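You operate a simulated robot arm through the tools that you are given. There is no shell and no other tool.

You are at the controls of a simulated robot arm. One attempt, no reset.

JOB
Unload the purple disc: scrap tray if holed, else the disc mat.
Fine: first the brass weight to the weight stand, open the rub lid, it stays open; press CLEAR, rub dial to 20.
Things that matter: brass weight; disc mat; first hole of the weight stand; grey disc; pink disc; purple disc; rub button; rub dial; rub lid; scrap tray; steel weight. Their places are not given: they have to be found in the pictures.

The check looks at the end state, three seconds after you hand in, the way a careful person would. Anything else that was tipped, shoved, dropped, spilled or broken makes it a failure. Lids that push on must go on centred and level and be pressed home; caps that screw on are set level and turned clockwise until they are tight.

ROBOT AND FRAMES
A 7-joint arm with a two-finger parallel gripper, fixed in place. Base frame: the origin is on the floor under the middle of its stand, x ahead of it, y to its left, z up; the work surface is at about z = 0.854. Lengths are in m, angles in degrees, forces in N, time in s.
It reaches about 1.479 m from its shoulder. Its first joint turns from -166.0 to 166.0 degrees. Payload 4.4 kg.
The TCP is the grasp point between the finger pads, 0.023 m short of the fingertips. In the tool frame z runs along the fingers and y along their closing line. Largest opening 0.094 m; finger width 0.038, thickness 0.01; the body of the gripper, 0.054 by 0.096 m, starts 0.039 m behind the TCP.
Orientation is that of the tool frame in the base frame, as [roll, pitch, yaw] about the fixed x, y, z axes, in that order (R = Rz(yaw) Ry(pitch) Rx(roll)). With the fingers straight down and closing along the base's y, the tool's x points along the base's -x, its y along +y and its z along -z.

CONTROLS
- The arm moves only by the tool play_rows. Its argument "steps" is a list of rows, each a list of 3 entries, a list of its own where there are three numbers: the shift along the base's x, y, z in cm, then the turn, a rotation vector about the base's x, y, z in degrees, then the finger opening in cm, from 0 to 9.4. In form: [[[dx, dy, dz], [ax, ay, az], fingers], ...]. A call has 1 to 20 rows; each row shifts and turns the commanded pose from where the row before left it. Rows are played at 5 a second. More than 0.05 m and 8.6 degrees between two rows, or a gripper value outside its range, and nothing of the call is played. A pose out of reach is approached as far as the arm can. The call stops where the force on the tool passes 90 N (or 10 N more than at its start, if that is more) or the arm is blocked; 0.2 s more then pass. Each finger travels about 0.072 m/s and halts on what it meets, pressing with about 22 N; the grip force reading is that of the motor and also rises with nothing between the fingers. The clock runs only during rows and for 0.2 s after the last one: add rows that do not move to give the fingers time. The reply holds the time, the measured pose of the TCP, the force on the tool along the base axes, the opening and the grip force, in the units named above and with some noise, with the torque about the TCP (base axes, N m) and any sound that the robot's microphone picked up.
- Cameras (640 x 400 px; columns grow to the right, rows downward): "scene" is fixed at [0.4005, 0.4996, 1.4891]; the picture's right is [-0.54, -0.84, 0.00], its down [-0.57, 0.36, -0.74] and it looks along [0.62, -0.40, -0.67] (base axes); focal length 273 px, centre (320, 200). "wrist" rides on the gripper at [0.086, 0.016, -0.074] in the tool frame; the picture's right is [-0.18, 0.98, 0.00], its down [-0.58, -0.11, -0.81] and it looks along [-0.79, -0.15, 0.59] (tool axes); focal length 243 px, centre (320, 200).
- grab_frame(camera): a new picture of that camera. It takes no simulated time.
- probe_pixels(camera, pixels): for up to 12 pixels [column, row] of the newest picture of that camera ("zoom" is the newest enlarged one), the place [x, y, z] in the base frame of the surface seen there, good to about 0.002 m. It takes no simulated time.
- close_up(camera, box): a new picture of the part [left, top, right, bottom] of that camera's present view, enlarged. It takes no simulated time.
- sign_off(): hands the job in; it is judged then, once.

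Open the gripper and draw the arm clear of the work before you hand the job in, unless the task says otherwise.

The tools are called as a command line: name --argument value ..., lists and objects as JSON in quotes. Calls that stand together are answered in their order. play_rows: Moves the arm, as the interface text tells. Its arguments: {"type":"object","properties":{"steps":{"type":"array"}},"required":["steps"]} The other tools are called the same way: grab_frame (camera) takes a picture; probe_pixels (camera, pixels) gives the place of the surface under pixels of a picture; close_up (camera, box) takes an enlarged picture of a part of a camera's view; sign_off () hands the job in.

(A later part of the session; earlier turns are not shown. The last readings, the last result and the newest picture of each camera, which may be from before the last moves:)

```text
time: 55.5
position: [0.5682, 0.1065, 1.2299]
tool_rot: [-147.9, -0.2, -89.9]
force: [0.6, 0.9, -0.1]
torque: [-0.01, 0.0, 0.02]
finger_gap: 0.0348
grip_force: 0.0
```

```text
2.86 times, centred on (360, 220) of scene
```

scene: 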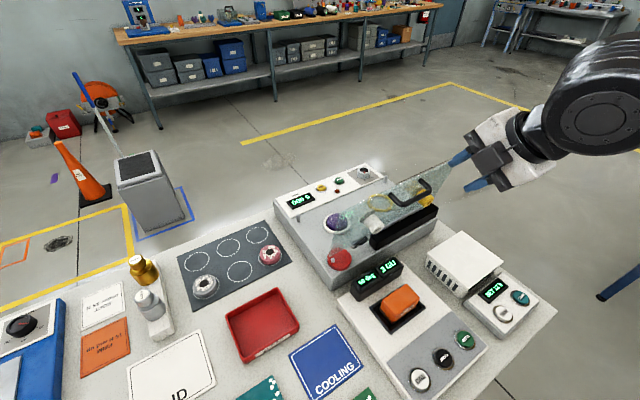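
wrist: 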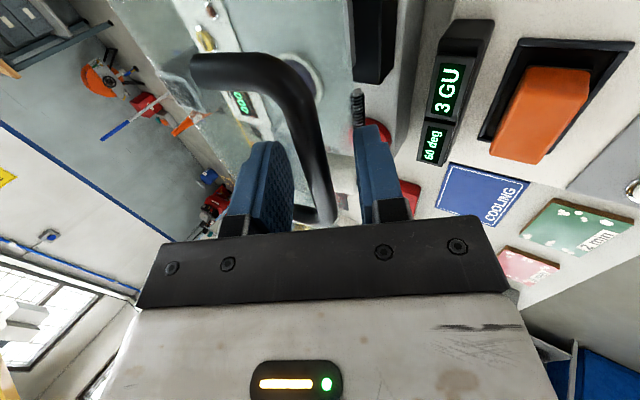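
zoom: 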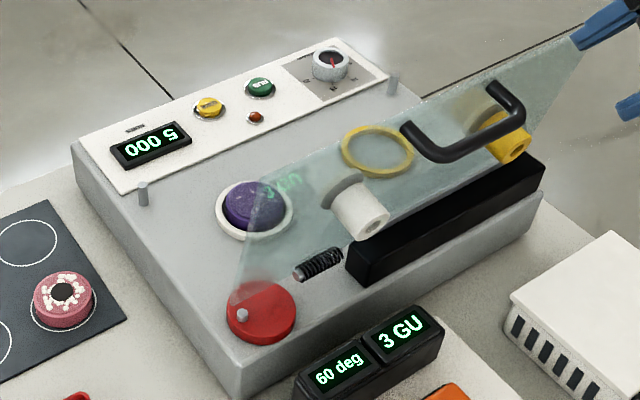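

The lid is standing open and stable, and the purple disc now sits uncovered in its ring at zoom (255,203). Next is the CLEAR button: I'll raise the arm, bring the gripper vertical and pass well above the lid edge.

play_rows --steps '[[[0, 0, 2.5], [0, 8, 0], 3.5], [[0, 0, 2.5], [0, 8, 0], 2], [[0, 0, 2.5], [0, 8, 0], 1], [[0, 0, 2.5], [0, 8, 0], 0], [[4, 0, 0], [0, 0, 0], 0], [[4, 0, 0], [0, 0, 0], 0], [[4, 0, 0], [0, 0, 0], 0], [[4, 0, 0], [0, 0, 0], 0], [[4, 0, 0], [0, 0, 0], 0], [[4, 0, 0], [0, 0, 0], 0], [[4, 0.5, 0], [0, 0, 0], 0], [[4, 0.5, 0], [0, 0, 0], 0], [[4, 1, 0], [0, 0, 0], 0], [[3.6, 1, 0], [0, 0, 0], 0], [[0, 0, 0], [0, 0, 0], 0], [[0, 0, 0], [0, 0, 0], 0]]'

grab_frame --camera "scene"

grab_frame --camera "wrist"

```text
time: 59.0
position: [0.9684, 0.1339, 1.3319]
tool_rot: [-180.0, -0.1, -89.7]
force: [-0.5, -0.5, -0.3]
torque: [-0.04, 0.0, 0.0]
finger_gap: 0.0001
grip_force: 22.0
```

```text
taken
```

scene: 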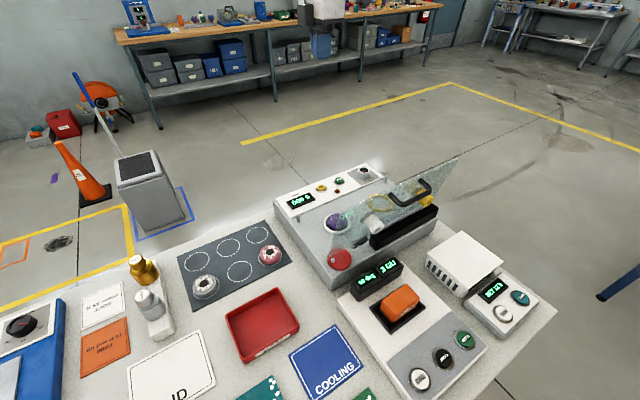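

```text
taken
```

wrist: 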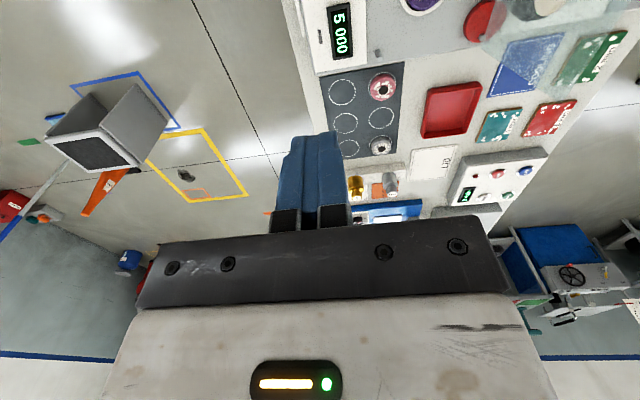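

The scene view now shows the panel and uncovered disc clearly. I'll zoom in on the buttons, dial and disc for exact positions.

close_up --camera "scene" --box '[310, 205, 366, 240]'

probe_pixels --camera "zoom" --pixels '[[300, 170], [250, 150], [290, 110], [290, 260], [200, 200], [380, 200], [320, 300], [160, 200], [290, 60]]'

close_up --camera "scene" --box '[312, 155, 392, 205]'

probe_pixels --camera "zoom" --pixels '[[72, 262], [215, 208], [402, 130], [365, 135], [440, 130], [402, 115], [402, 150], [400, 170], [210, 265], [390, 200], [440, 180], [460, 150]]'

```text
11.43 times, centred on (338, 222) of scene
```

zoom: 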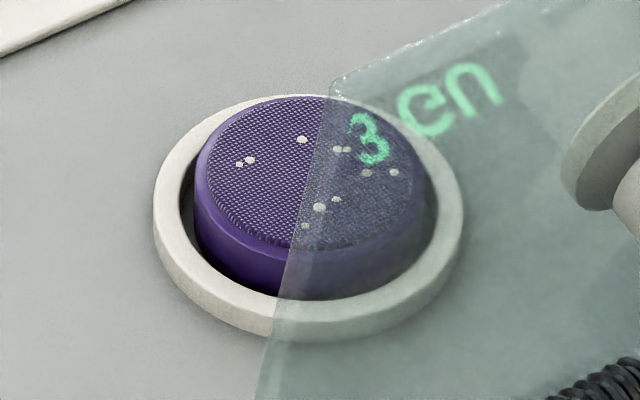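

```text
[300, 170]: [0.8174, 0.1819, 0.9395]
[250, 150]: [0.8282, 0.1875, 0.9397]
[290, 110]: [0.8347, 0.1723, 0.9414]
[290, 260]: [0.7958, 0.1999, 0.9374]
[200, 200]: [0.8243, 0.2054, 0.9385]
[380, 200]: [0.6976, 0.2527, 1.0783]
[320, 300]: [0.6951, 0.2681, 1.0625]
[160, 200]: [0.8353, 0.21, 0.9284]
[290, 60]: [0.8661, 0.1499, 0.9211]
```

```text
8.00 times, centred on (352, 180) of scene
```

zoom: 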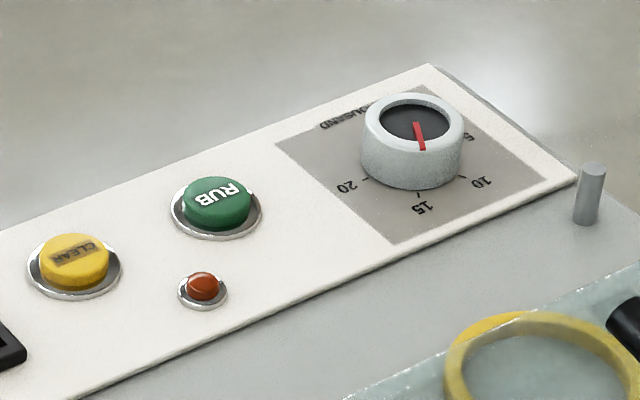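

```text
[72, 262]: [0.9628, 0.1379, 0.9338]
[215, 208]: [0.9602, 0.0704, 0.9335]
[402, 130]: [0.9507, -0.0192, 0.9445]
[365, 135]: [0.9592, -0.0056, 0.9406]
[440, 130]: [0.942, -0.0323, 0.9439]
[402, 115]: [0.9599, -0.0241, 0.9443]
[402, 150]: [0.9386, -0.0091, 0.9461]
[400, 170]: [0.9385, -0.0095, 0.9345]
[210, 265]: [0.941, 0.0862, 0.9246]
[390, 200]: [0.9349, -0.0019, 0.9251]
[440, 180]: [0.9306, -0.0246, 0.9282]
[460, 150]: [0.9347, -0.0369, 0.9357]
```

The purple disc's cloth shows only small white specks and no hole so far; I'll verify it closer later. CLEAR's centre is at (0.963, 0.138, 0.934). Now zooming on the dial to get tick and pointer angles.

close_up --camera "scene" --box '[346, 160, 382, 186]'

close_up --camera "scene" --box '[348, 162, 380, 184]'

```text
15.38 times, centred on (364, 173) of scene
```

zoom: 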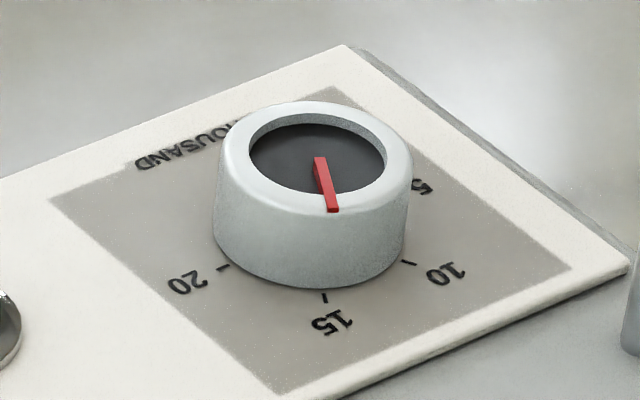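

```text
16.00 times, centred on (364, 173) of scene
```

zoom: 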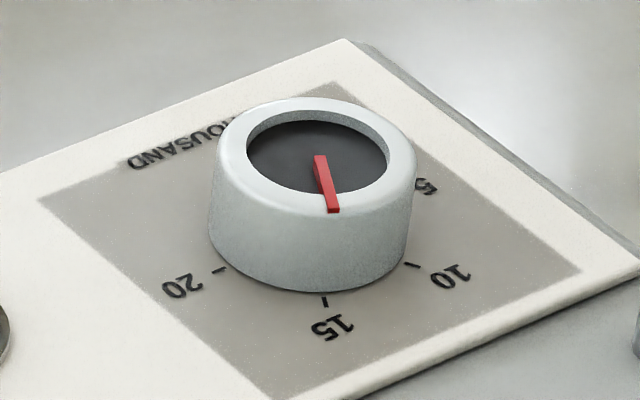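

I'll probe the tick marks, pointer ends and knob rim in this view.

probe_pixels --camera "zoom" --pixels '[[219, 270], [325, 300], [412, 265], [425, 188], [320, 162], [332, 207], [316, 104], [222, 160], [408, 160], [316, 213], [182, 284], [455, 275]]'

probe_pixels --camera "zoom" --pixels '[[227, 266], [325, 306], [406, 262], [345, 215], [280, 212], [400, 200], [235, 200], [316, 285], [230, 250], [400, 250], [325, 294], [333, 325]]'

```text
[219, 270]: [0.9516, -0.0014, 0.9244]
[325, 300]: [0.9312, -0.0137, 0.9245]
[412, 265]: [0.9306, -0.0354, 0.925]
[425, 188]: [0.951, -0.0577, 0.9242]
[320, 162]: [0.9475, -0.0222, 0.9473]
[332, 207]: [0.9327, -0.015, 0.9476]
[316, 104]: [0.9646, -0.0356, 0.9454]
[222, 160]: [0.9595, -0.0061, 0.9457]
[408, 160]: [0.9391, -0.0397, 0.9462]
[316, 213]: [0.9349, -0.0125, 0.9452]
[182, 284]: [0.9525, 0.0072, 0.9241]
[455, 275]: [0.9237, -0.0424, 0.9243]
```

```text
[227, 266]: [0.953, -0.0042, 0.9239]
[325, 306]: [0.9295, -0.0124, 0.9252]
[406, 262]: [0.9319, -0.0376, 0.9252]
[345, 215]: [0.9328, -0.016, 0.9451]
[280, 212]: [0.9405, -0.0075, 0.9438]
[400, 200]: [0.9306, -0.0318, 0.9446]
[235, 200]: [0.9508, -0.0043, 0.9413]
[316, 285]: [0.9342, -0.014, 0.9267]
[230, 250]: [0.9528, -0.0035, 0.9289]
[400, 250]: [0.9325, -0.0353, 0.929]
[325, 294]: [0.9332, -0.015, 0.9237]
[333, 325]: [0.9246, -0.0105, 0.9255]
```

The dial's marks are 60° apart (5 at 270°, 10 at 210°, 15 at 150°, 20 at 90°) and the pointer is on 15, so it needs −60° about z. First CLEAR: I'll centre over it and descend partway, checking the forearm's clearance over the open lid.

play_rows --steps '[[[-0.5, 0.4, -4], [0, 0, 0], 0], [[0, 0, -4], [0, 0, 0], 0], [[0, 0, -4], [0, 0, 0], 0], [[0, 0, -4], [0, 0, 0], 0], [[0, 0, -4], [0, 0, 0], 0], [[0, 0, -4], [0, 0, 0], 0], [[0, 0, 0], [0, 0, 0], 0], [[0, 0, 0], [0, 0, 0], 0]]'

grab_frame --camera "scene"

close_up --camera "scene" --box '[290, 60, 490, 240]'

```text
time: 60.8
position: [0.9595, 0.1399, 1.0922]
tool_rot: [-179.9, 0.0, -89.7]
force: [0.2, -0.3, 0.1]
torque: [0.01, 0.01, -0.01]
finger_gap: 0.0
grip_force: 21.7
```

```text
taken
```

scene: 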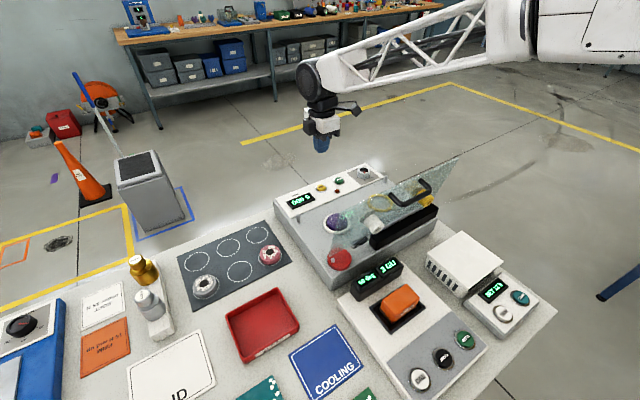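

```text
2.22 times, centred on (390, 150) of scene
```

zoom: 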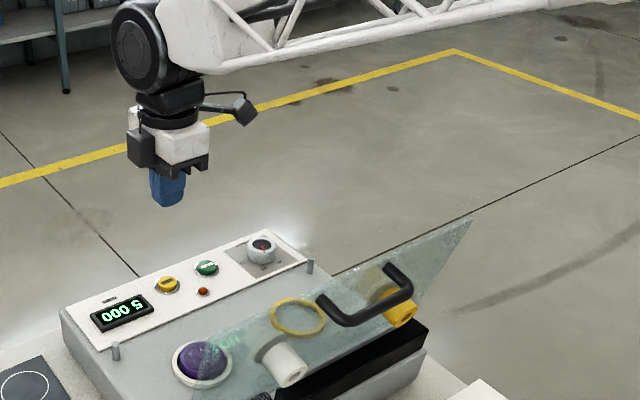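

I'll probe the forearm's underside points to know its height above the lid.

probe_pixels --camera "scene" --pixels '[[340, 92], [380, 87], [420, 80], [450, 74], [480, 67], [510, 58], [525, 25], [580, 40], [313, 80], [430, 60], [448, 172], [408, 192]]'

```text
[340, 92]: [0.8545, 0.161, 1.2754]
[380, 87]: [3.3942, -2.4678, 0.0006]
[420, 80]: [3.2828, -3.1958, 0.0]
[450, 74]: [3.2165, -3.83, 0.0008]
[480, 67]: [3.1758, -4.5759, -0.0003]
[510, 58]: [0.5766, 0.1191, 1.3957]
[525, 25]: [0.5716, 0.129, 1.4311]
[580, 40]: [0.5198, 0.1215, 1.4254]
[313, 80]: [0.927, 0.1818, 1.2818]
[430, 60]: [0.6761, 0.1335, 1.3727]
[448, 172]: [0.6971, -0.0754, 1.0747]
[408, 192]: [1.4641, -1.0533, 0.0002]
```

The forearm's underside is at z≈1.35 where it crosses the lid line, so there's ample room. I'll correct x/y by (+0.3, −0.2) cm, descend to just above CLEAR, then press in small steps.

play_rows --steps '[[[0.3, -0.2, -4], [0, 0, 0], 0], [[0, 0, -4], [0, 0, 0], 0], [[0, 0, -3], [0, 0, 0], 0], [[0, 0, -1.2], [0, 0, 0], 0], [[0, 0, 0], [0, 0, 0], 0], [[0, 0, 0], [0, 0, 0], 0]]'

close_up --camera "scene" --box '[280, 140, 380, 220]'

```text
time: 62.1
position: [0.9639, 0.1364, 0.9687]
tool_rot: [-179.9, -0.1, -89.7]
force: [-0.1, 0.4, -0.3]
torque: [0.02, 0.02, 0.0]
finger_gap: 0.0
grip_force: 22.1
```

```text
5.00 times, centred on (330, 180) of scene
```

zoom: 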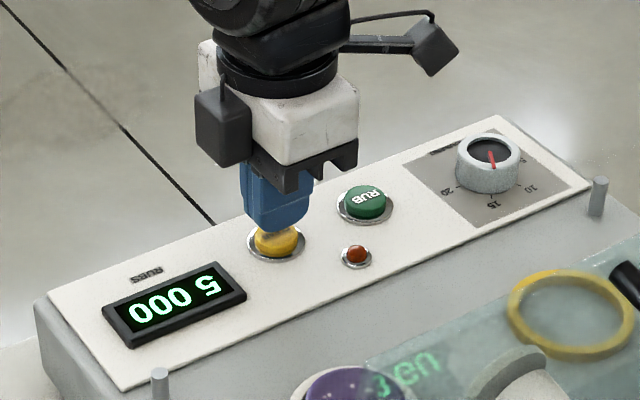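

The fingertips are right over the yellow CLEAR button, about 12 mm above it. I'll press down in small steps.

play_rows --steps '[[[0, 0, -0.8], [0, 0, 0], 0], [[0, 0, -0.3], [0, 0, 0], 0], [[0, 0, -0.2], [0, 0, 0], 0], [[0, 0, -0.2], [0, 0, 0], 0], [[0, 0, 0], [0, 0, 0], 0]]'

close_up --camera "scene" --box '[280, 140, 380, 220]'

```text
time: 63.4
position: [0.9664, 0.1376, 0.9544]
tool_rot: [-179.8, -0.1, -89.7]
force: [0.0, -0.7, 1.9]
torque: [-0.02, -0.01, 0.02]
finger_gap: 0.0002
grip_force: 22.0
heard: click
```

```text
5.00 times, centred on (330, 180) of scene
```

zoom: 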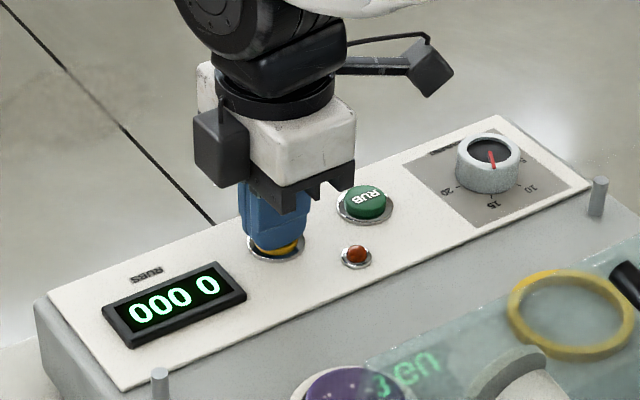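

A click was heard and the display now reads 0 000. I'll lift off the button, then go above the dial with the fingers open, after checking where the nearby pin is.

play_rows --steps '[[[0, 0, 2], [0, 0, 0], 0], [[0, 0, 4], [0, 0, 0], 0], [[0, 0, 3], [0, 0, 0], 2], [[-0.3, -4, 0], [0, 0, 0], 4], [[-0.4, -4, 0], [0, 0, 0], 6], [[-0.4, -4, 0], [0, 0, 0], 6.5], [[-0.4, -4.3, 0], [0, 0, 0], 6.5], [[0, 0, 0], [0, 0, 0], 6.5], [[0, 0, 0], [0, 0, 0], 6.5]]'

close_up --camera "scene" --box '[330, 120, 430, 200]'

grab_frame --camera "wrist"

```text
time: 65.3
position: [0.945, -0.0269, 1.0449]
tool_rot: [-179.9, 0.0, -89.7]
force: [0.2, -0.3, 0.4]
torque: [0.01, -0.01, 0.02]
finger_gap: 0.0652
grip_force: 0.0
```

```text
5.00 times, centred on (380, 160) of scene
```

zoom: 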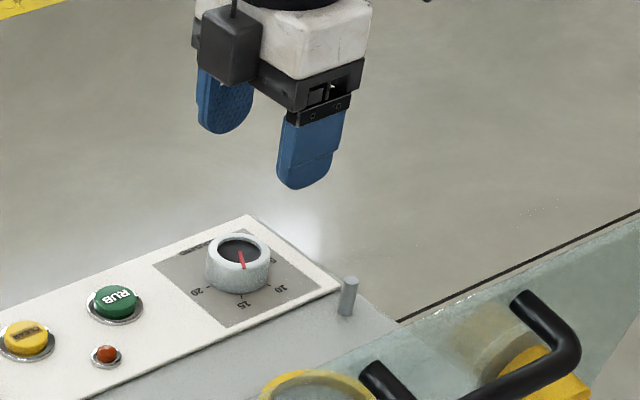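

```text
taken
```

wrist: 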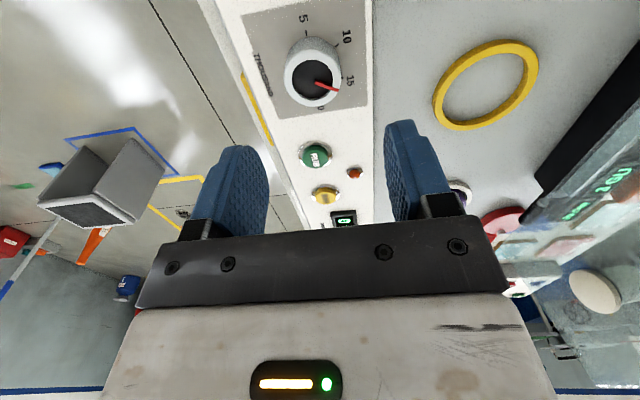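

The dial is clearly visible in the wrist view at (318,78). I'll zoom and probe it for a better centre, and probe the pin in the scene view.

probe_pixels --camera "zoom" --pixels '[[350, 280], [345, 310]]'

close_up --camera "wrist" --box '[238, 0, 398, 125]'

```text
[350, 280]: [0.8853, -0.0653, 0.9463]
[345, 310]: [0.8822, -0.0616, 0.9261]
```

```text
3.20 times, centred on (318, 62) of wrist
```

zoom: 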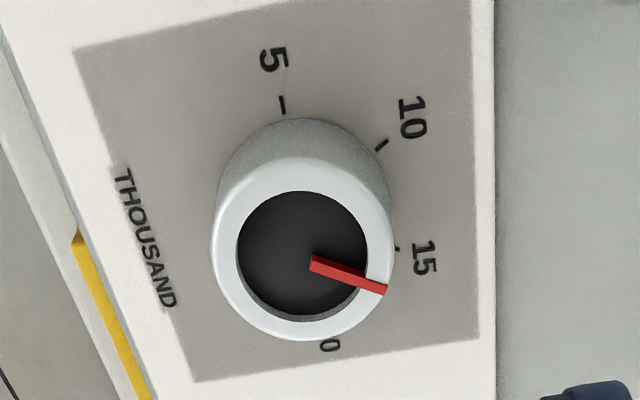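

I'll probe the knob's rim, ticks and pointer here to pin down the centre and angles.

probe_pixels --camera "zoom" --pixels '[[222, 250], [386, 240], [303, 163], [298, 335], [282, 105], [381, 146], [398, 248], [316, 262], [380, 288], [273, 60], [413, 117], [424, 258]]'

probe_pixels --camera "zoom" --pixels '[[250, 180], [360, 190], [240, 310], [355, 320], [302, 255], [332, 346], [305, 120], [220, 200], [385, 180]]'

```text
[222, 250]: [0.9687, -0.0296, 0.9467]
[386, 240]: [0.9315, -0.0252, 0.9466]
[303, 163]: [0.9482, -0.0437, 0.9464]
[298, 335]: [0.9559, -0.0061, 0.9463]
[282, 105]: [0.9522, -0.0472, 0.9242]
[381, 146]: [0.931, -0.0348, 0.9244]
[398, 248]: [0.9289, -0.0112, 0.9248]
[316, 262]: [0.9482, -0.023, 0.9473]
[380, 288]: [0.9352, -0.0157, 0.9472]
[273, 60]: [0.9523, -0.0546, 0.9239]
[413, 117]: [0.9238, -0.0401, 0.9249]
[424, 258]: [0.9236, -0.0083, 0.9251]
```

```text
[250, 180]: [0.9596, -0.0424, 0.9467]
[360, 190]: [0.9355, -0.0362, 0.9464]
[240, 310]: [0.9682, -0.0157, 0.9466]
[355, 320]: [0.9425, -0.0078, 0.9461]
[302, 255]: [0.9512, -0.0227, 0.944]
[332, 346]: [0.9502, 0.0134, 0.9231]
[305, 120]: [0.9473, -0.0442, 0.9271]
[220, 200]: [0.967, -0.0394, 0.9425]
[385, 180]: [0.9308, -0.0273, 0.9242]
```

The dial centre is (0.951, −0.0253) with radius about 0.0195, and the pointer is on 15. I'll shift onto the axis and descend to just above the knob.

play_rows --steps '[[[0.5, 0.15, -2.5], [0, 0, 0], 6.5], [[0, 0, -2.5], [0, 0, 0], 6.5], [[0, 0, 0], [0, 0, 0], 6.5], [[0, 0, 0], [0, 0, 0], 6.5], [[0, 0, 0], [0, 0, 0], 6.5]]'

close_up --camera "scene" --box '[330, 130, 410, 200]'

grab_frame --camera "wrist"

```text
time: 66.5
position: [0.9519, -0.0232, 0.9942]
tool_rot: [-179.9, -0.2, -89.8]
force: [-0.5, 0.0, -0.4]
torque: [0.0, 0.01, 0.0]
finger_gap: 0.0648
grip_force: 0.0
```

```text
5.71 times, centred on (370, 165) of scene
```

zoom: 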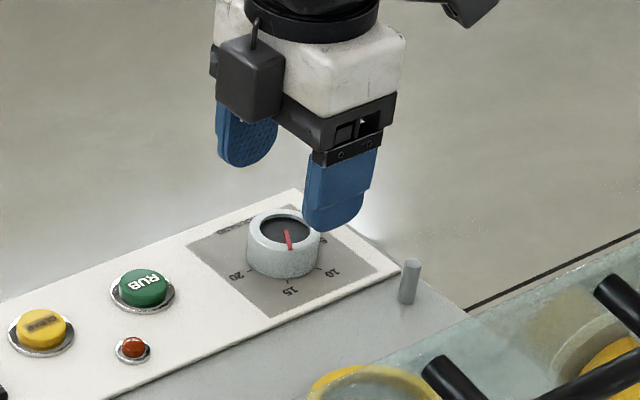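

```text
taken
```

wrist: 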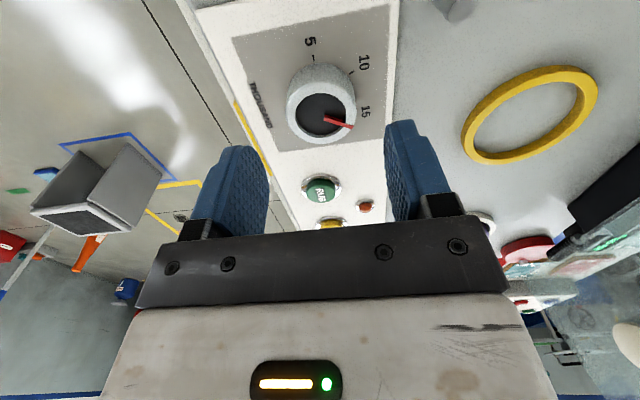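

The fingers straddle the knob in the wrist view (dial at (321,105)). I'll descend to TCP z≈0.951 and close on it.

play_rows --steps '[[[-0.1, -0.2, -2], [0, 0, 0], 6.5], [[0, 0, -1.5], [0, 0, 0], 6.5], [[0, 0, -0.8], [0, 0, 0], 6.5], [[0, 0, 0], [0, 0, 0], 6.5], [[0, 0, 0], [0, 0, 0], 5], [[0, 0, 0], [0, 0, 0], 4], [[0, 0, 0], [0, 0, 0], 3], [[0, 0, 0], [0, 0, 0], 3], [[0, 0, 0], [0, 0, 0], 3]]'

close_up --camera "scene" --box '[330, 130, 410, 200]'

```text
time: 68.5
position: [0.9497, -0.0254, 0.9511]
tool_rot: [-179.9, -0.2, -89.7]
force: [-24.9, 1.3, 2.7]
torque: [0.03, 0.53, 0.01]
finger_gap: 0.0416
grip_force: 45.2
```

```text
5.71 times, centred on (370, 165) of scene
```

zoom: 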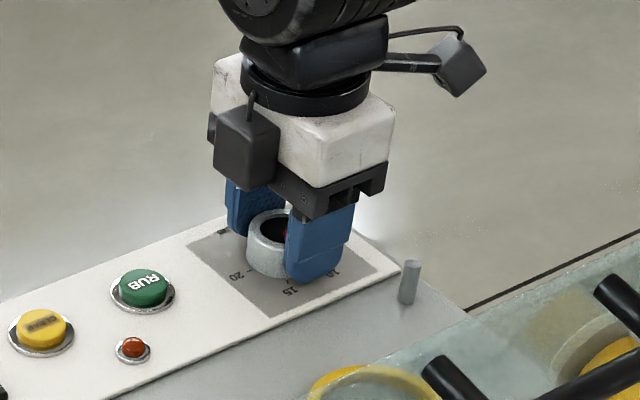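

The knob is gripped (0.0416 across) with a −25 N side load, so I'll shift −0.12 cm in x. Then I'll start turning clockwise as seen from above (−z).

play_rows --steps '[[[-0.12, 0, 0], [0, 0, 0], 3], [[0, 0, 0], [0, 0, -5], 3], [[0, 0, 0], [0, 0, -5], 3], [[0, 0, 0], [0, 0, -5], 3], [[0, 0, 0], [0, 0, -5], 3], [[0, 0, 0], [0, 0, 0], 3]]'

close_up --camera "scene" --box '[340, 150, 400, 195]'

```text
time: 70.0
position: [0.9514, -0.0291, 0.9501]
tool_rot: [-179.9, -0.1, -109.8]
force: [-37.8, 12.4, -7.7]
torque: [0.65, 0.18, 0.14]
finger_gap: 0.0478
grip_force: 20.2
```

```text
8.89 times, centred on (370, 172) of scene
```

zoom: 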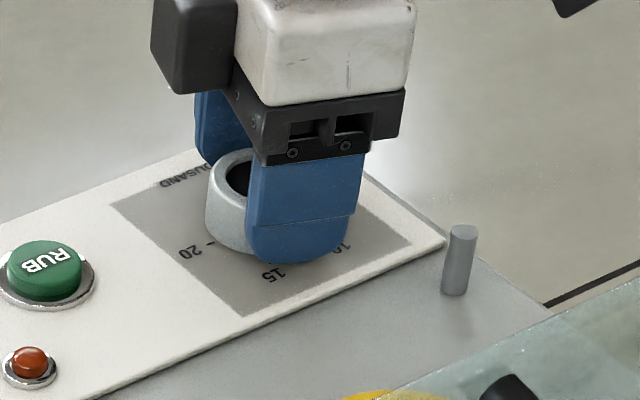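

The grip went off-centre: the gap is 0.048 and the pose drifted to (0.9514, −0.0291). I'll hold still a moment and re-read before correcting.

play_rows --steps '[[[0, 0, 0], [0, 0, 0], 3], [[0, 0, 0], [0, 0, 0], 3]]'

grab_frame --camera "wrist"

```text
time: 70.5
position: [0.9526, -0.0266, 0.951]
tool_rot: [-179.9, -0.1, -109.7]
force: [-31.1, 13.0, -11.5]
torque: [0.07, 0.27, 0.01]
finger_gap: 0.0449
grip_force: 16.6
```

```text
taken
```

wrist: 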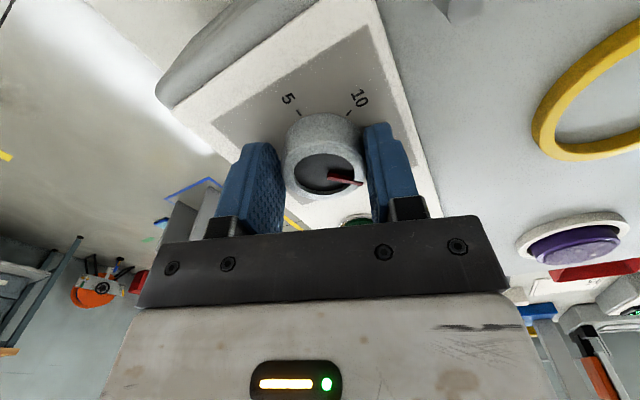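

The knob is touching only the finger on the −x side, so I need to shift about 2 mm along (−0.94, 0.34) to re-centre. I'll do that and re-read.

play_rows --steps '[[[-0.2, 0.07, 0], [0, 0, 0], 3], [[0, 0, 0], [0, 0, 0], 3], [[0, 0, 0], [0, 0, 0], 3]]'

close_up --camera "wrist" --box '[260, 60, 400, 200]'

```text
time: 71.3
position: [0.9514, -0.0255, 0.9534]
tool_rot: [-179.8, -0.1, -109.7]
force: [-23.4, 12.6, -1.3]
torque: [0.26, 0.35, 0.02]
finger_gap: 0.0417
grip_force: 12.8
```

```text
2.86 times, centred on (330, 130) of wrist
```

zoom: 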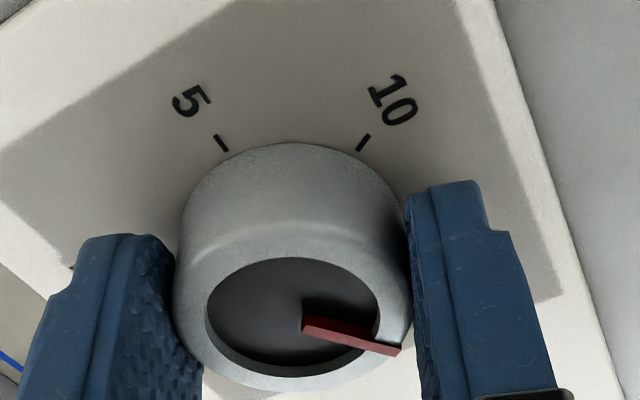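

The grip is centred again (gap 0.0417). I'll probe the pointer and ticks to see how far the dial has turned.

probe_pixels --camera "zoom" --pixels '[[308, 325], [350, 338], [392, 350], [222, 142], [363, 142], [295, 235], [230, 350], [200, 300], [395, 280]]'

```text
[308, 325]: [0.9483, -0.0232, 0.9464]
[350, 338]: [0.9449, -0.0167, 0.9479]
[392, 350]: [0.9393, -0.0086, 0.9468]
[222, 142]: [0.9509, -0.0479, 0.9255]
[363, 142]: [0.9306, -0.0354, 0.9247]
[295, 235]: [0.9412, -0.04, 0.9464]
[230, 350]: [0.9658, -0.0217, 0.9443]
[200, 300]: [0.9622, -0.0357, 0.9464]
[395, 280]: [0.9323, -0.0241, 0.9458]
```

The pointer has moved from about 150° to about 124°, so it's turning toward 20 at 90°. I'll continue −15° and check.

play_rows --steps '[[[-0.05, 0.02, 0], [0, 0, -5], 3], [[0, 0, 0], [0, 0, -5], 3], [[0, 0, 0], [0, 0, -5], 3], [[0, 0, 0], [0, 0, 0], 3], [[0, 0, 0], [0, 0, 0], 3]]'

close_up --camera "wrist" --box '[260, 60, 400, 200]'

```text
time: 72.5
position: [0.9512, -0.0258, 0.9528]
tool_rot: [-180.0, -0.2, -124.7]
force: [-21.5, 16.4, 10.5]
torque: [0.45, 0.48, 0.0]
finger_gap: 0.0411
grip_force: 45.3
```

```text
2.86 times, centred on (330, 130) of wrist
```

zoom: 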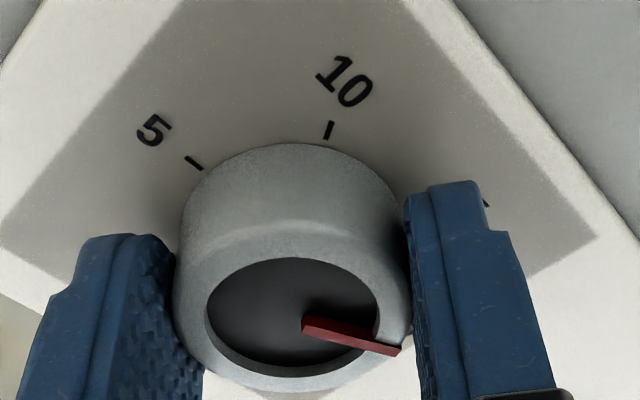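

The dial turns with the gripper. I'll probe the pointer again to compute the remaining angle.

probe_pixels --camera "zoom" --pixels '[[308, 325], [350, 338], [392, 350], [195, 163], [329, 130], [280, 235], [230, 350], [395, 280], [153, 132], [345, 80]]'

```text
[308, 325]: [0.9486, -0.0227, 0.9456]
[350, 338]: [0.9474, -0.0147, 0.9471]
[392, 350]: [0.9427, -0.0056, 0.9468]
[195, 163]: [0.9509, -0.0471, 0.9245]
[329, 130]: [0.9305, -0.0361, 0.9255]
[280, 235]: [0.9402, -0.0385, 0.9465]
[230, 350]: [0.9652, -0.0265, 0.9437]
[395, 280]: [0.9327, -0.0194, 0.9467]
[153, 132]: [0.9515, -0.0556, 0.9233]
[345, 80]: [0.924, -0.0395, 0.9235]
```

The pointer is at about 110°, so about 20° remain to reach 20 at 90°. I'll turn −20° more.

play_rows --steps '[[[-0.06, 0.05, 0], [0, 0, -5], 3], [[0, 0, 0], [0, 0, -5], 3], [[0, 0, 0], [0, 0, -5], 3], [[0, 0, 0], [0, 0, -5], 3], [[0, 0, 0], [0, 0, 0], 3], [[0, 0, 0], [0, 0, 0], 3]]'

close_up --camera "wrist" --box '[260, 60, 400, 200]'

probe_pixels --camera "zoom" --pixels '[[308, 325], [350, 338], [392, 350]]'

close_up --camera "scene" --box '[340, 150, 400, 195]'

```text
time: 74.0
position: [0.9499, -0.0247, 0.9533]
tool_rot: [-179.9, 0.0, -144.7]
force: [11.5, 2.5, 8.9]
torque: [0.38, -0.61, 0.0]
finger_gap: 0.0413
grip_force: 45.1
```

```text
2.86 times, centred on (330, 130) of wrist
```

zoom: 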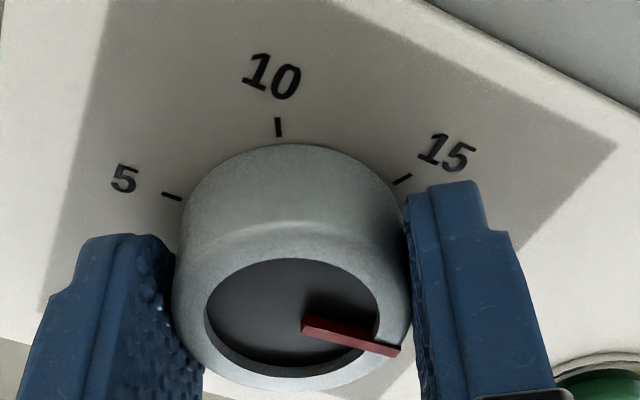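

```text
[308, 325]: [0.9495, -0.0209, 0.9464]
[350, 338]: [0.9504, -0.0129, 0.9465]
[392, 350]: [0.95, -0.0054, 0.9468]
```

```text
8.89 times, centred on (370, 172) of scene
```

zoom: 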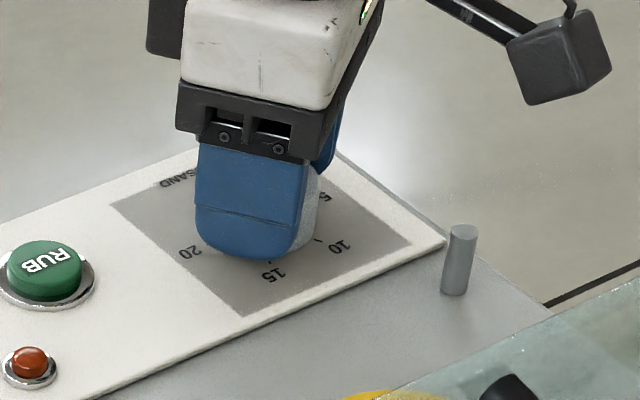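

The pointer line now runs at about 88–90°, i.e. on 20. I'll open the fingers, rise and check the dial reading.

play_rows --steps '[[[0, 0, 0], [0, 0, 0], 4.5], [[0, 0, 0], [0, 0, 0], 6], [[0, 0, 0], [0, 0, 0], 6.5], [[0, 0, 0], [0, 0, 0], 6.5], [[0, 0, 2], [0, 0, 0], 6.5], [[0, 0, 3], [0, 0, 0], 6.5], [[0, 0, 4], [0, 0, 0], 6.5], [[0, 0, 0], [0, 0, 0], 6.5]]'

grab_frame --camera "wrist"

close_up --camera "scene" --box '[346, 160, 382, 186]'

probe_pixels --camera "zoom" --pixels '[[222, 269], [182, 284], [316, 155], [316, 104], [222, 160], [408, 160]]'

```text
time: 75.8
position: [0.9524, -0.0235, 1.0418]
tool_rot: [-180.0, 0.0, -144.6]
force: [0.7, 0.0, -0.4]
torque: [0.01, -0.01, 0.02]
finger_gap: 0.0649
grip_force: 0.1
```

```text
taken
```

wrist: 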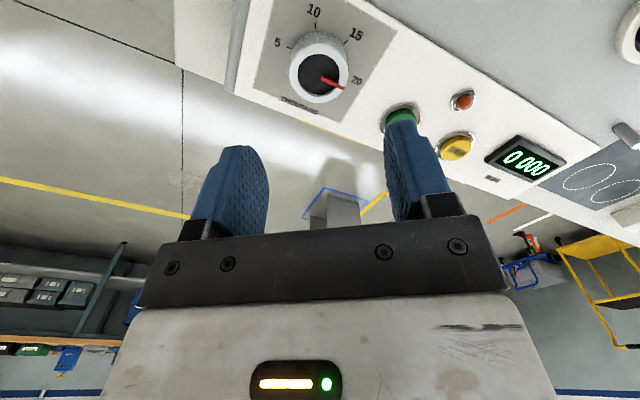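

```text
15.38 times, centred on (364, 173) of scene
```

zoom: 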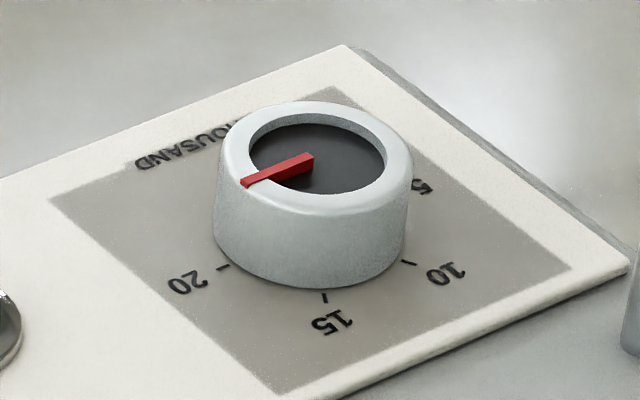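

```text
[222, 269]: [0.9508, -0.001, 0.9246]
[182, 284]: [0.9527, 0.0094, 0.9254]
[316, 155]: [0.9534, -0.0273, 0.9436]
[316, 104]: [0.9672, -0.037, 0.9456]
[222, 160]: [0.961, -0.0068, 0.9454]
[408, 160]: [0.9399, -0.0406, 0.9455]
```

I'll probe the pointer's ends in this zoom and in the wrist view to check it against the 20 tick.

probe_pixels --camera "zoom" --pixels '[[310, 158], [280, 169], [250, 180], [219, 270], [228, 266]]'

close_up --camera "wrist" --box '[250, 0, 400, 120]'

```text
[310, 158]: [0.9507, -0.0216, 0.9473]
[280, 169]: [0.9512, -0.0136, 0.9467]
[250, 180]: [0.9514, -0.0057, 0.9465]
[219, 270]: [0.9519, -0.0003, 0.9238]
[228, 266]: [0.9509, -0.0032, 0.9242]
```

```text
3.33 times, centred on (325, 60) of wrist
```

zoom: 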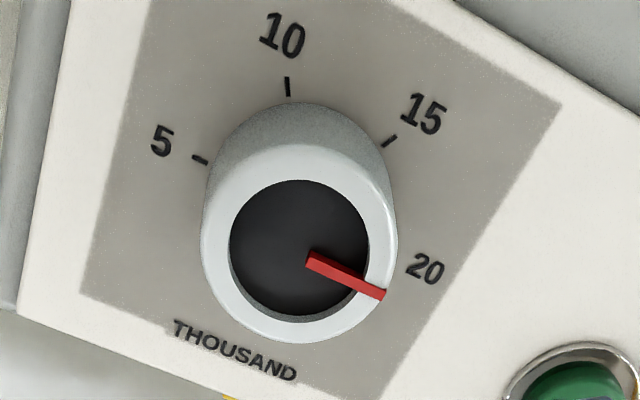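

The pointer line measures about 87.5° and the 20 tick about 88°, so they match. One more probe from the wrist view will confirm it.

probe_pixels --camera "zoom" --pixels '[[312, 258], [330, 268], [350, 278], [378, 293], [425, 268], [200, 159], [288, 86], [389, 140], [208, 240], [290, 335], [390, 230], [300, 150]]'

```text
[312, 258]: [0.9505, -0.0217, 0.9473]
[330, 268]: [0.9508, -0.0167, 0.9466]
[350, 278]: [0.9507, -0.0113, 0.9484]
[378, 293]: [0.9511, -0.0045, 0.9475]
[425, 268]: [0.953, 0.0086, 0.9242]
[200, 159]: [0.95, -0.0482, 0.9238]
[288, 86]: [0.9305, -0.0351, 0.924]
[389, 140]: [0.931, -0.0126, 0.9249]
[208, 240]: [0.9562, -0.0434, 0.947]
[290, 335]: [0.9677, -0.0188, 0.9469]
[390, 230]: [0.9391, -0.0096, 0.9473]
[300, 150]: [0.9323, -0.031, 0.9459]
```

The dial is on 20. Next I'll rise and move above the purple disc with the gripper at yaw −90, to inspect the cloth closely and measure the forearm's height over the open lid.

play_rows --steps '[[[0, 0, 4], [0, 0, 5], 6.5], [[0, 0, 4], [0, 0, 6], 6.5], [[-2, 3, 1], [0, 0, 7], 6.5], [[-2, 3, 0], [0, 0, 7], 6.5], [[-2, 3, 0], [0, 0, 7], 6.5], [[-2, 3, 0], [0, 0, 7], 6.5], [[-2, 3, 0], [0, 0, 7], 6.5], [[-2, 3, 0], [0, 0, 7], 6.5], [[-1.7, 2.4, 0], [0, 0, 2], 6.5], [[0, 0, 0], [0, 0, 0], 6.5], [[0, 0, 0], [0, 0, 0], 6.5]]'

grab_frame --camera "scene"

grab_frame --camera "wrist"

```text
time: 78.2
position: [0.8095, 0.179, 1.1333]
tool_rot: [-179.8, -0.1, -89.7]
force: [-0.1, -0.3, 0.2]
torque: [-0.04, 0.03, 0.0]
finger_gap: 0.065
grip_force: 0.0
```

```text
taken
```

scene: 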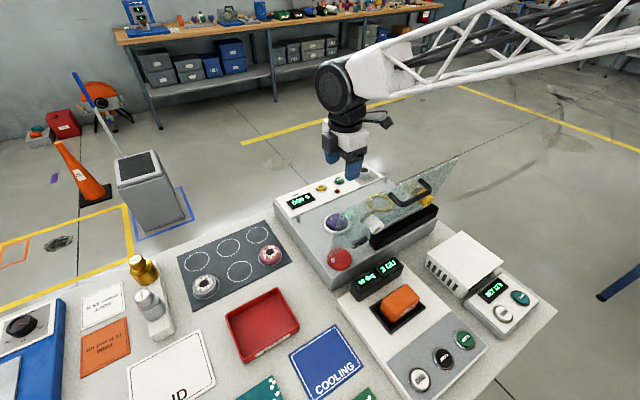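

```text
taken
```

wrist: 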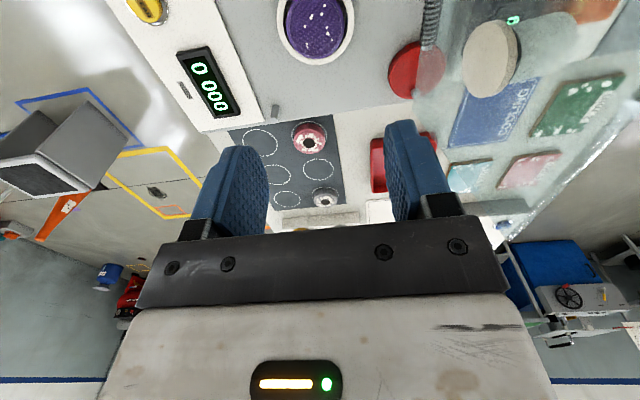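

The disc is at the top of the wrist view at (315,25). I'll zoom on it, probe its outline, and probe the forearm underside and the lid's top edge.

probe_pixels --camera "scene" --pixels '[[365, 98], [385, 97], [400, 97], [420, 93], [440, 90], [460, 86], [480, 82], [500, 78], [456, 161], [452, 165], [340, 88], [330, 87]]'

close_up --camera "wrist" --box '[265, 0, 365, 62]'

probe_pixels --camera "zoom" --pixels '[[320, 160], [130, 160], [490, 160], [320, 350], [320, 20], [180, 300], [450, 300], [100, 200], [545, 200], [320, 395]]'

```text
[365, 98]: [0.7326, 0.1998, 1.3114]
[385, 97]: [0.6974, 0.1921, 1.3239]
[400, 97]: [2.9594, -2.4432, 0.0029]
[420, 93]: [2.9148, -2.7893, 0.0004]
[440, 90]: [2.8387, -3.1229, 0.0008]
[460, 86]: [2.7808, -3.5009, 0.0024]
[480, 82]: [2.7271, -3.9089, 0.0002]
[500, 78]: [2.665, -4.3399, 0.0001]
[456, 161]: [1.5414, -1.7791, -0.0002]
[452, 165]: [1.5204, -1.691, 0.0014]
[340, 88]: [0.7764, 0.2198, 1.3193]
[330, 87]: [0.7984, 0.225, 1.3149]
```

```text
6.40 times, centred on (315, 31) of wrist
```

zoom: 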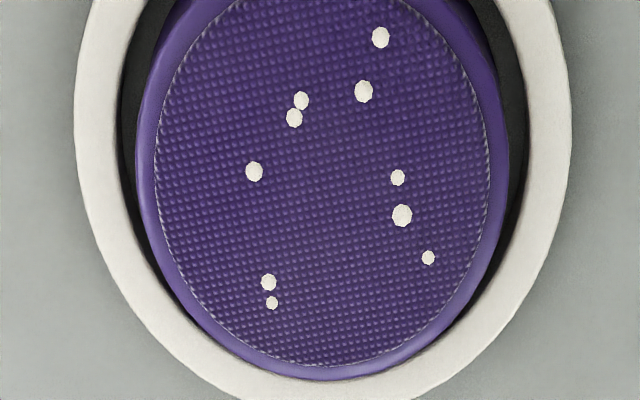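

```text
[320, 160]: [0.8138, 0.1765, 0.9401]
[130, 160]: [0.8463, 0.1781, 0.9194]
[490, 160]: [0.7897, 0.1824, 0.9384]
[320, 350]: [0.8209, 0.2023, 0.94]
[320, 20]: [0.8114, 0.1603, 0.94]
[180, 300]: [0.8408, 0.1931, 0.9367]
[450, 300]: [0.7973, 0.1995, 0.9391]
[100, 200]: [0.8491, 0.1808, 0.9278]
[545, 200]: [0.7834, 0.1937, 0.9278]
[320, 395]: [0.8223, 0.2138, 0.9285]
```

The cloth shows only white pills and no hole in this view, but the far edge is cut off. The forearm's underside is at z≈1.325 above the lid, whose top edge is at about 1.127, so a vertical descent of 0.18 should clear it. I'll shift −4 cm in y to see the whole disc.

play_rows --steps '[[[0.4, -4, 0], [0, 0, 0], 6.5], [[0, 0, 0], [0, 0, 0], 6.5], [[0, 0, 0], [0, 0, 0], 6.5]]'

close_up --camera "wrist" --box '[240, 0, 400, 100]'

close_up --camera "scene" --box '[170, 210, 300, 315]'

```text
time: 79.0
position: [0.8163, 0.1401, 1.1325]
tool_rot: [-179.9, -0.1, -89.8]
force: [-0.2, -1.3, -0.8]
torque: [-0.01, 0.01, -0.03]
finger_gap: 0.0651
grip_force: 0.0
```

```text
4.00 times, centred on (320, 50) of wrist
```

zoom: 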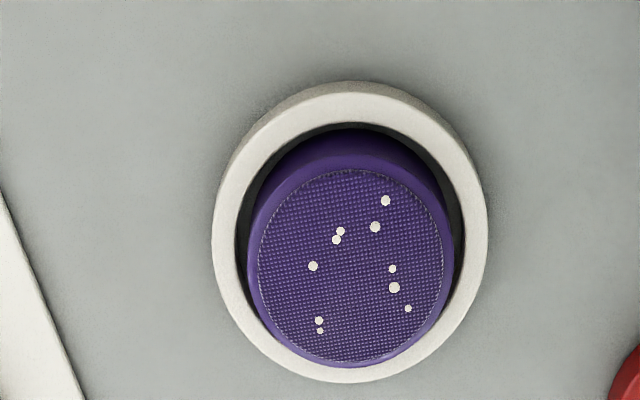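

```text
3.81 times, centred on (235, 262) of scene
```

zoom: 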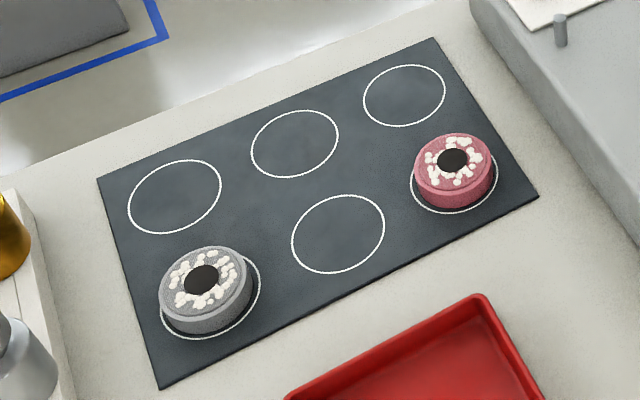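

The whole purple disc is visible and intact: only pills, no hole, unlike the grey and pink discs with dark holes. So it goes on the disc mat. I'll probe its rim and the ring for centring, and the empty mat circles.

probe_pixels --camera "zoom" --pixels '[[300, 145], [221, 224], [262, 303], [341, 224]]'

close_up --camera "wrist" --box '[240, 0, 400, 100]'

probe_pixels --camera "zoom" --pixels '[[252, 285], [450, 275], [350, 172], [360, 366], [351, 268], [216, 240], [484, 230], [350, 90], [350, 380], [280, 200], [425, 195], [260, 230]]'

```text
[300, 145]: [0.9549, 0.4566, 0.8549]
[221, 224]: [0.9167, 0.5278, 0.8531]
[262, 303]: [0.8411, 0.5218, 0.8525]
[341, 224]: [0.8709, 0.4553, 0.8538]
```

```text
4.00 times, centred on (320, 50) of wrist
```

zoom: 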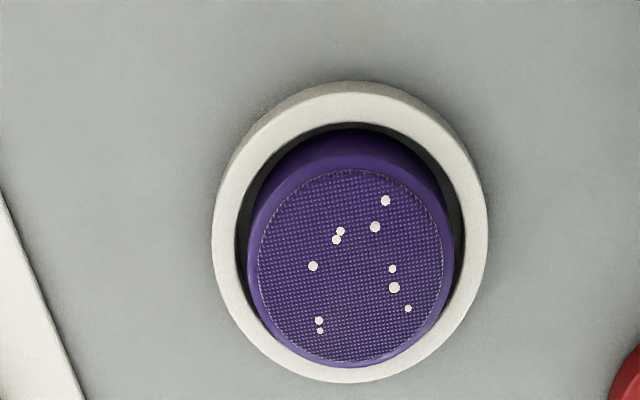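

```text
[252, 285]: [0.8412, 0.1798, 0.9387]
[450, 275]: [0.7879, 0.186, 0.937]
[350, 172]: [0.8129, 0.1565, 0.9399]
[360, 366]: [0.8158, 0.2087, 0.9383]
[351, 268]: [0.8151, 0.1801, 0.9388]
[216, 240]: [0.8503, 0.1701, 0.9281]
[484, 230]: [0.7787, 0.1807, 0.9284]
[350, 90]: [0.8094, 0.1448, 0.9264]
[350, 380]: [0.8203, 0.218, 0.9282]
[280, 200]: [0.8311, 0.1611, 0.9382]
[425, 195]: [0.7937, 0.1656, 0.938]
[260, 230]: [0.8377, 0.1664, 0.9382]
```

The disc's centre is (0.8148, 0.1813), its radius about 0.027, its top at z≈0.939 and the ring top at 0.928. I'll move back over it, open to 7.5 cm and descend in stages, checking the forearm.

play_rows --steps '[[[-0.1, 4.1, 0], [0, 0, 0], 7.5], [[0, 0, -3.5], [0, 0, 0], 7.5], [[0, 0, -3.5], [0, 0, 0], 7.5], [[0, 0, -3.5], [0, 0, 0], 7.5], [[0, 0, 0], [0, 0, 0], 7.5], [[0, 0, 0], [0, 0, 0], 7.5]]'

grab_frame --camera "scene"

close_up --camera "scene" --box '[300, 90, 480, 240]'

```text
time: 80.3
position: [0.8139, 0.1817, 1.0281]
tool_rot: [-179.8, -0.1, -89.8]
force: [0.4, 0.7, 0.0]
torque: [-0.01, 0.03, -0.04]
finger_gap: 0.0751
grip_force: 0.2
```

```text
taken
```

scene: 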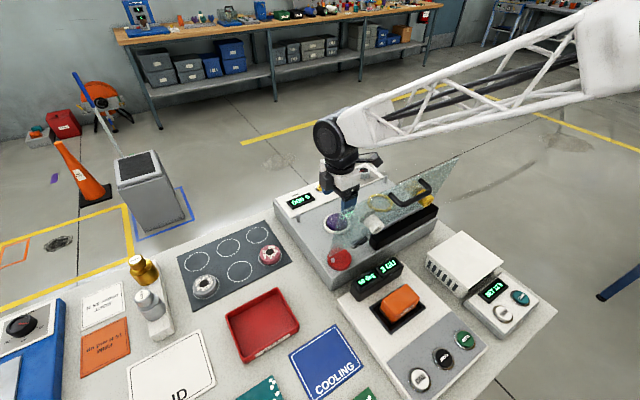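

```text
2.67 times, centred on (390, 165) of scene
```

zoom: 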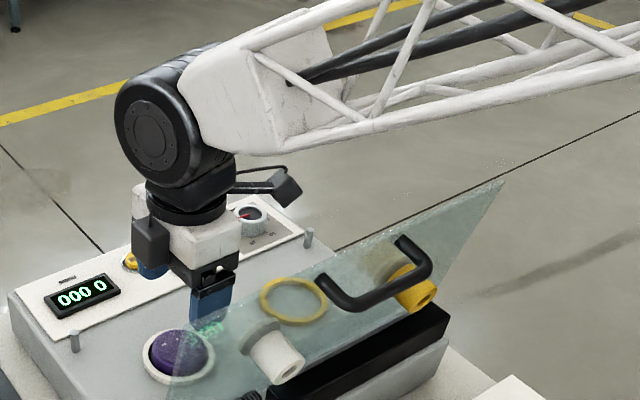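

probe_pixels --camera "zoom" --pixels '[[225, 148], [250, 152], [275, 150], [310, 143], [350, 132], [400, 118], [450, 105], [500, 92], [560, 78], [500, 184], [470, 200], [495, 195]]'

```text
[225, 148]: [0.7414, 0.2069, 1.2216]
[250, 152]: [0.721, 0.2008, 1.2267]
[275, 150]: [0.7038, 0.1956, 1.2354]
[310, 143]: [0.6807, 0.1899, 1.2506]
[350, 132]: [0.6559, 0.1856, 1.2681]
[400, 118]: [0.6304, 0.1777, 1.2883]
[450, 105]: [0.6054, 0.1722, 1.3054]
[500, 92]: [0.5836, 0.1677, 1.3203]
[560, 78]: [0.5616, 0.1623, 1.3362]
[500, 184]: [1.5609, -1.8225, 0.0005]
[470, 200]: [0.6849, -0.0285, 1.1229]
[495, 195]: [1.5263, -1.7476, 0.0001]
```

The forearm's underside is at z≈1.25 where it crosses the lid (lid top ≈1.13), leaving ample room for the last 7 cm. I'll lower to about 1.5 cm above grasp height and check the finger position.

play_rows --steps '[[[0.1, 0, -3], [0, 0, 0], 7.5], [[0, 0, -2.5], [0, 0, 0], 7.5], [[0, 0, 0], [0, 0, 0], 7.5], [[0, 0, 0], [0, 0, 0], 7.5]]'

close_up --camera "scene" --box '[300, 170, 390, 250]'

grab_frame --camera "wrist"

```text
time: 81.3
position: [0.8186, 0.1794, 0.9741]
tool_rot: [-179.9, -0.1, -89.7]
force: [-0.6, 0.0, 0.5]
torque: [0.02, 0.02, 0.0]
finger_gap: 0.0748
grip_force: 0.0
```

```text
5.00 times, centred on (345, 210) of scene
```

zoom: 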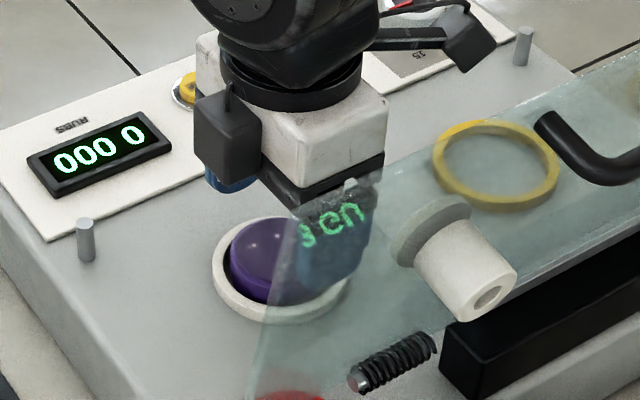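

```text
taken
```

wrist: 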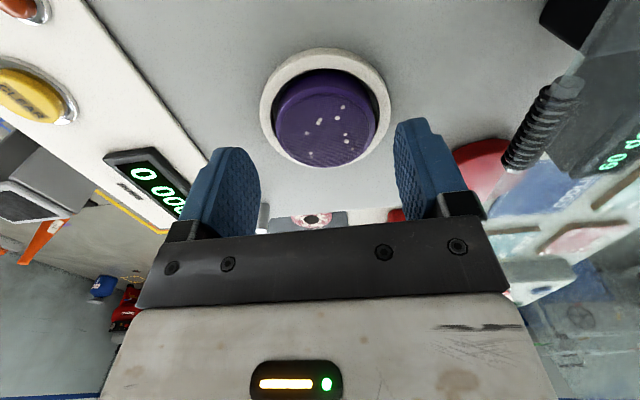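

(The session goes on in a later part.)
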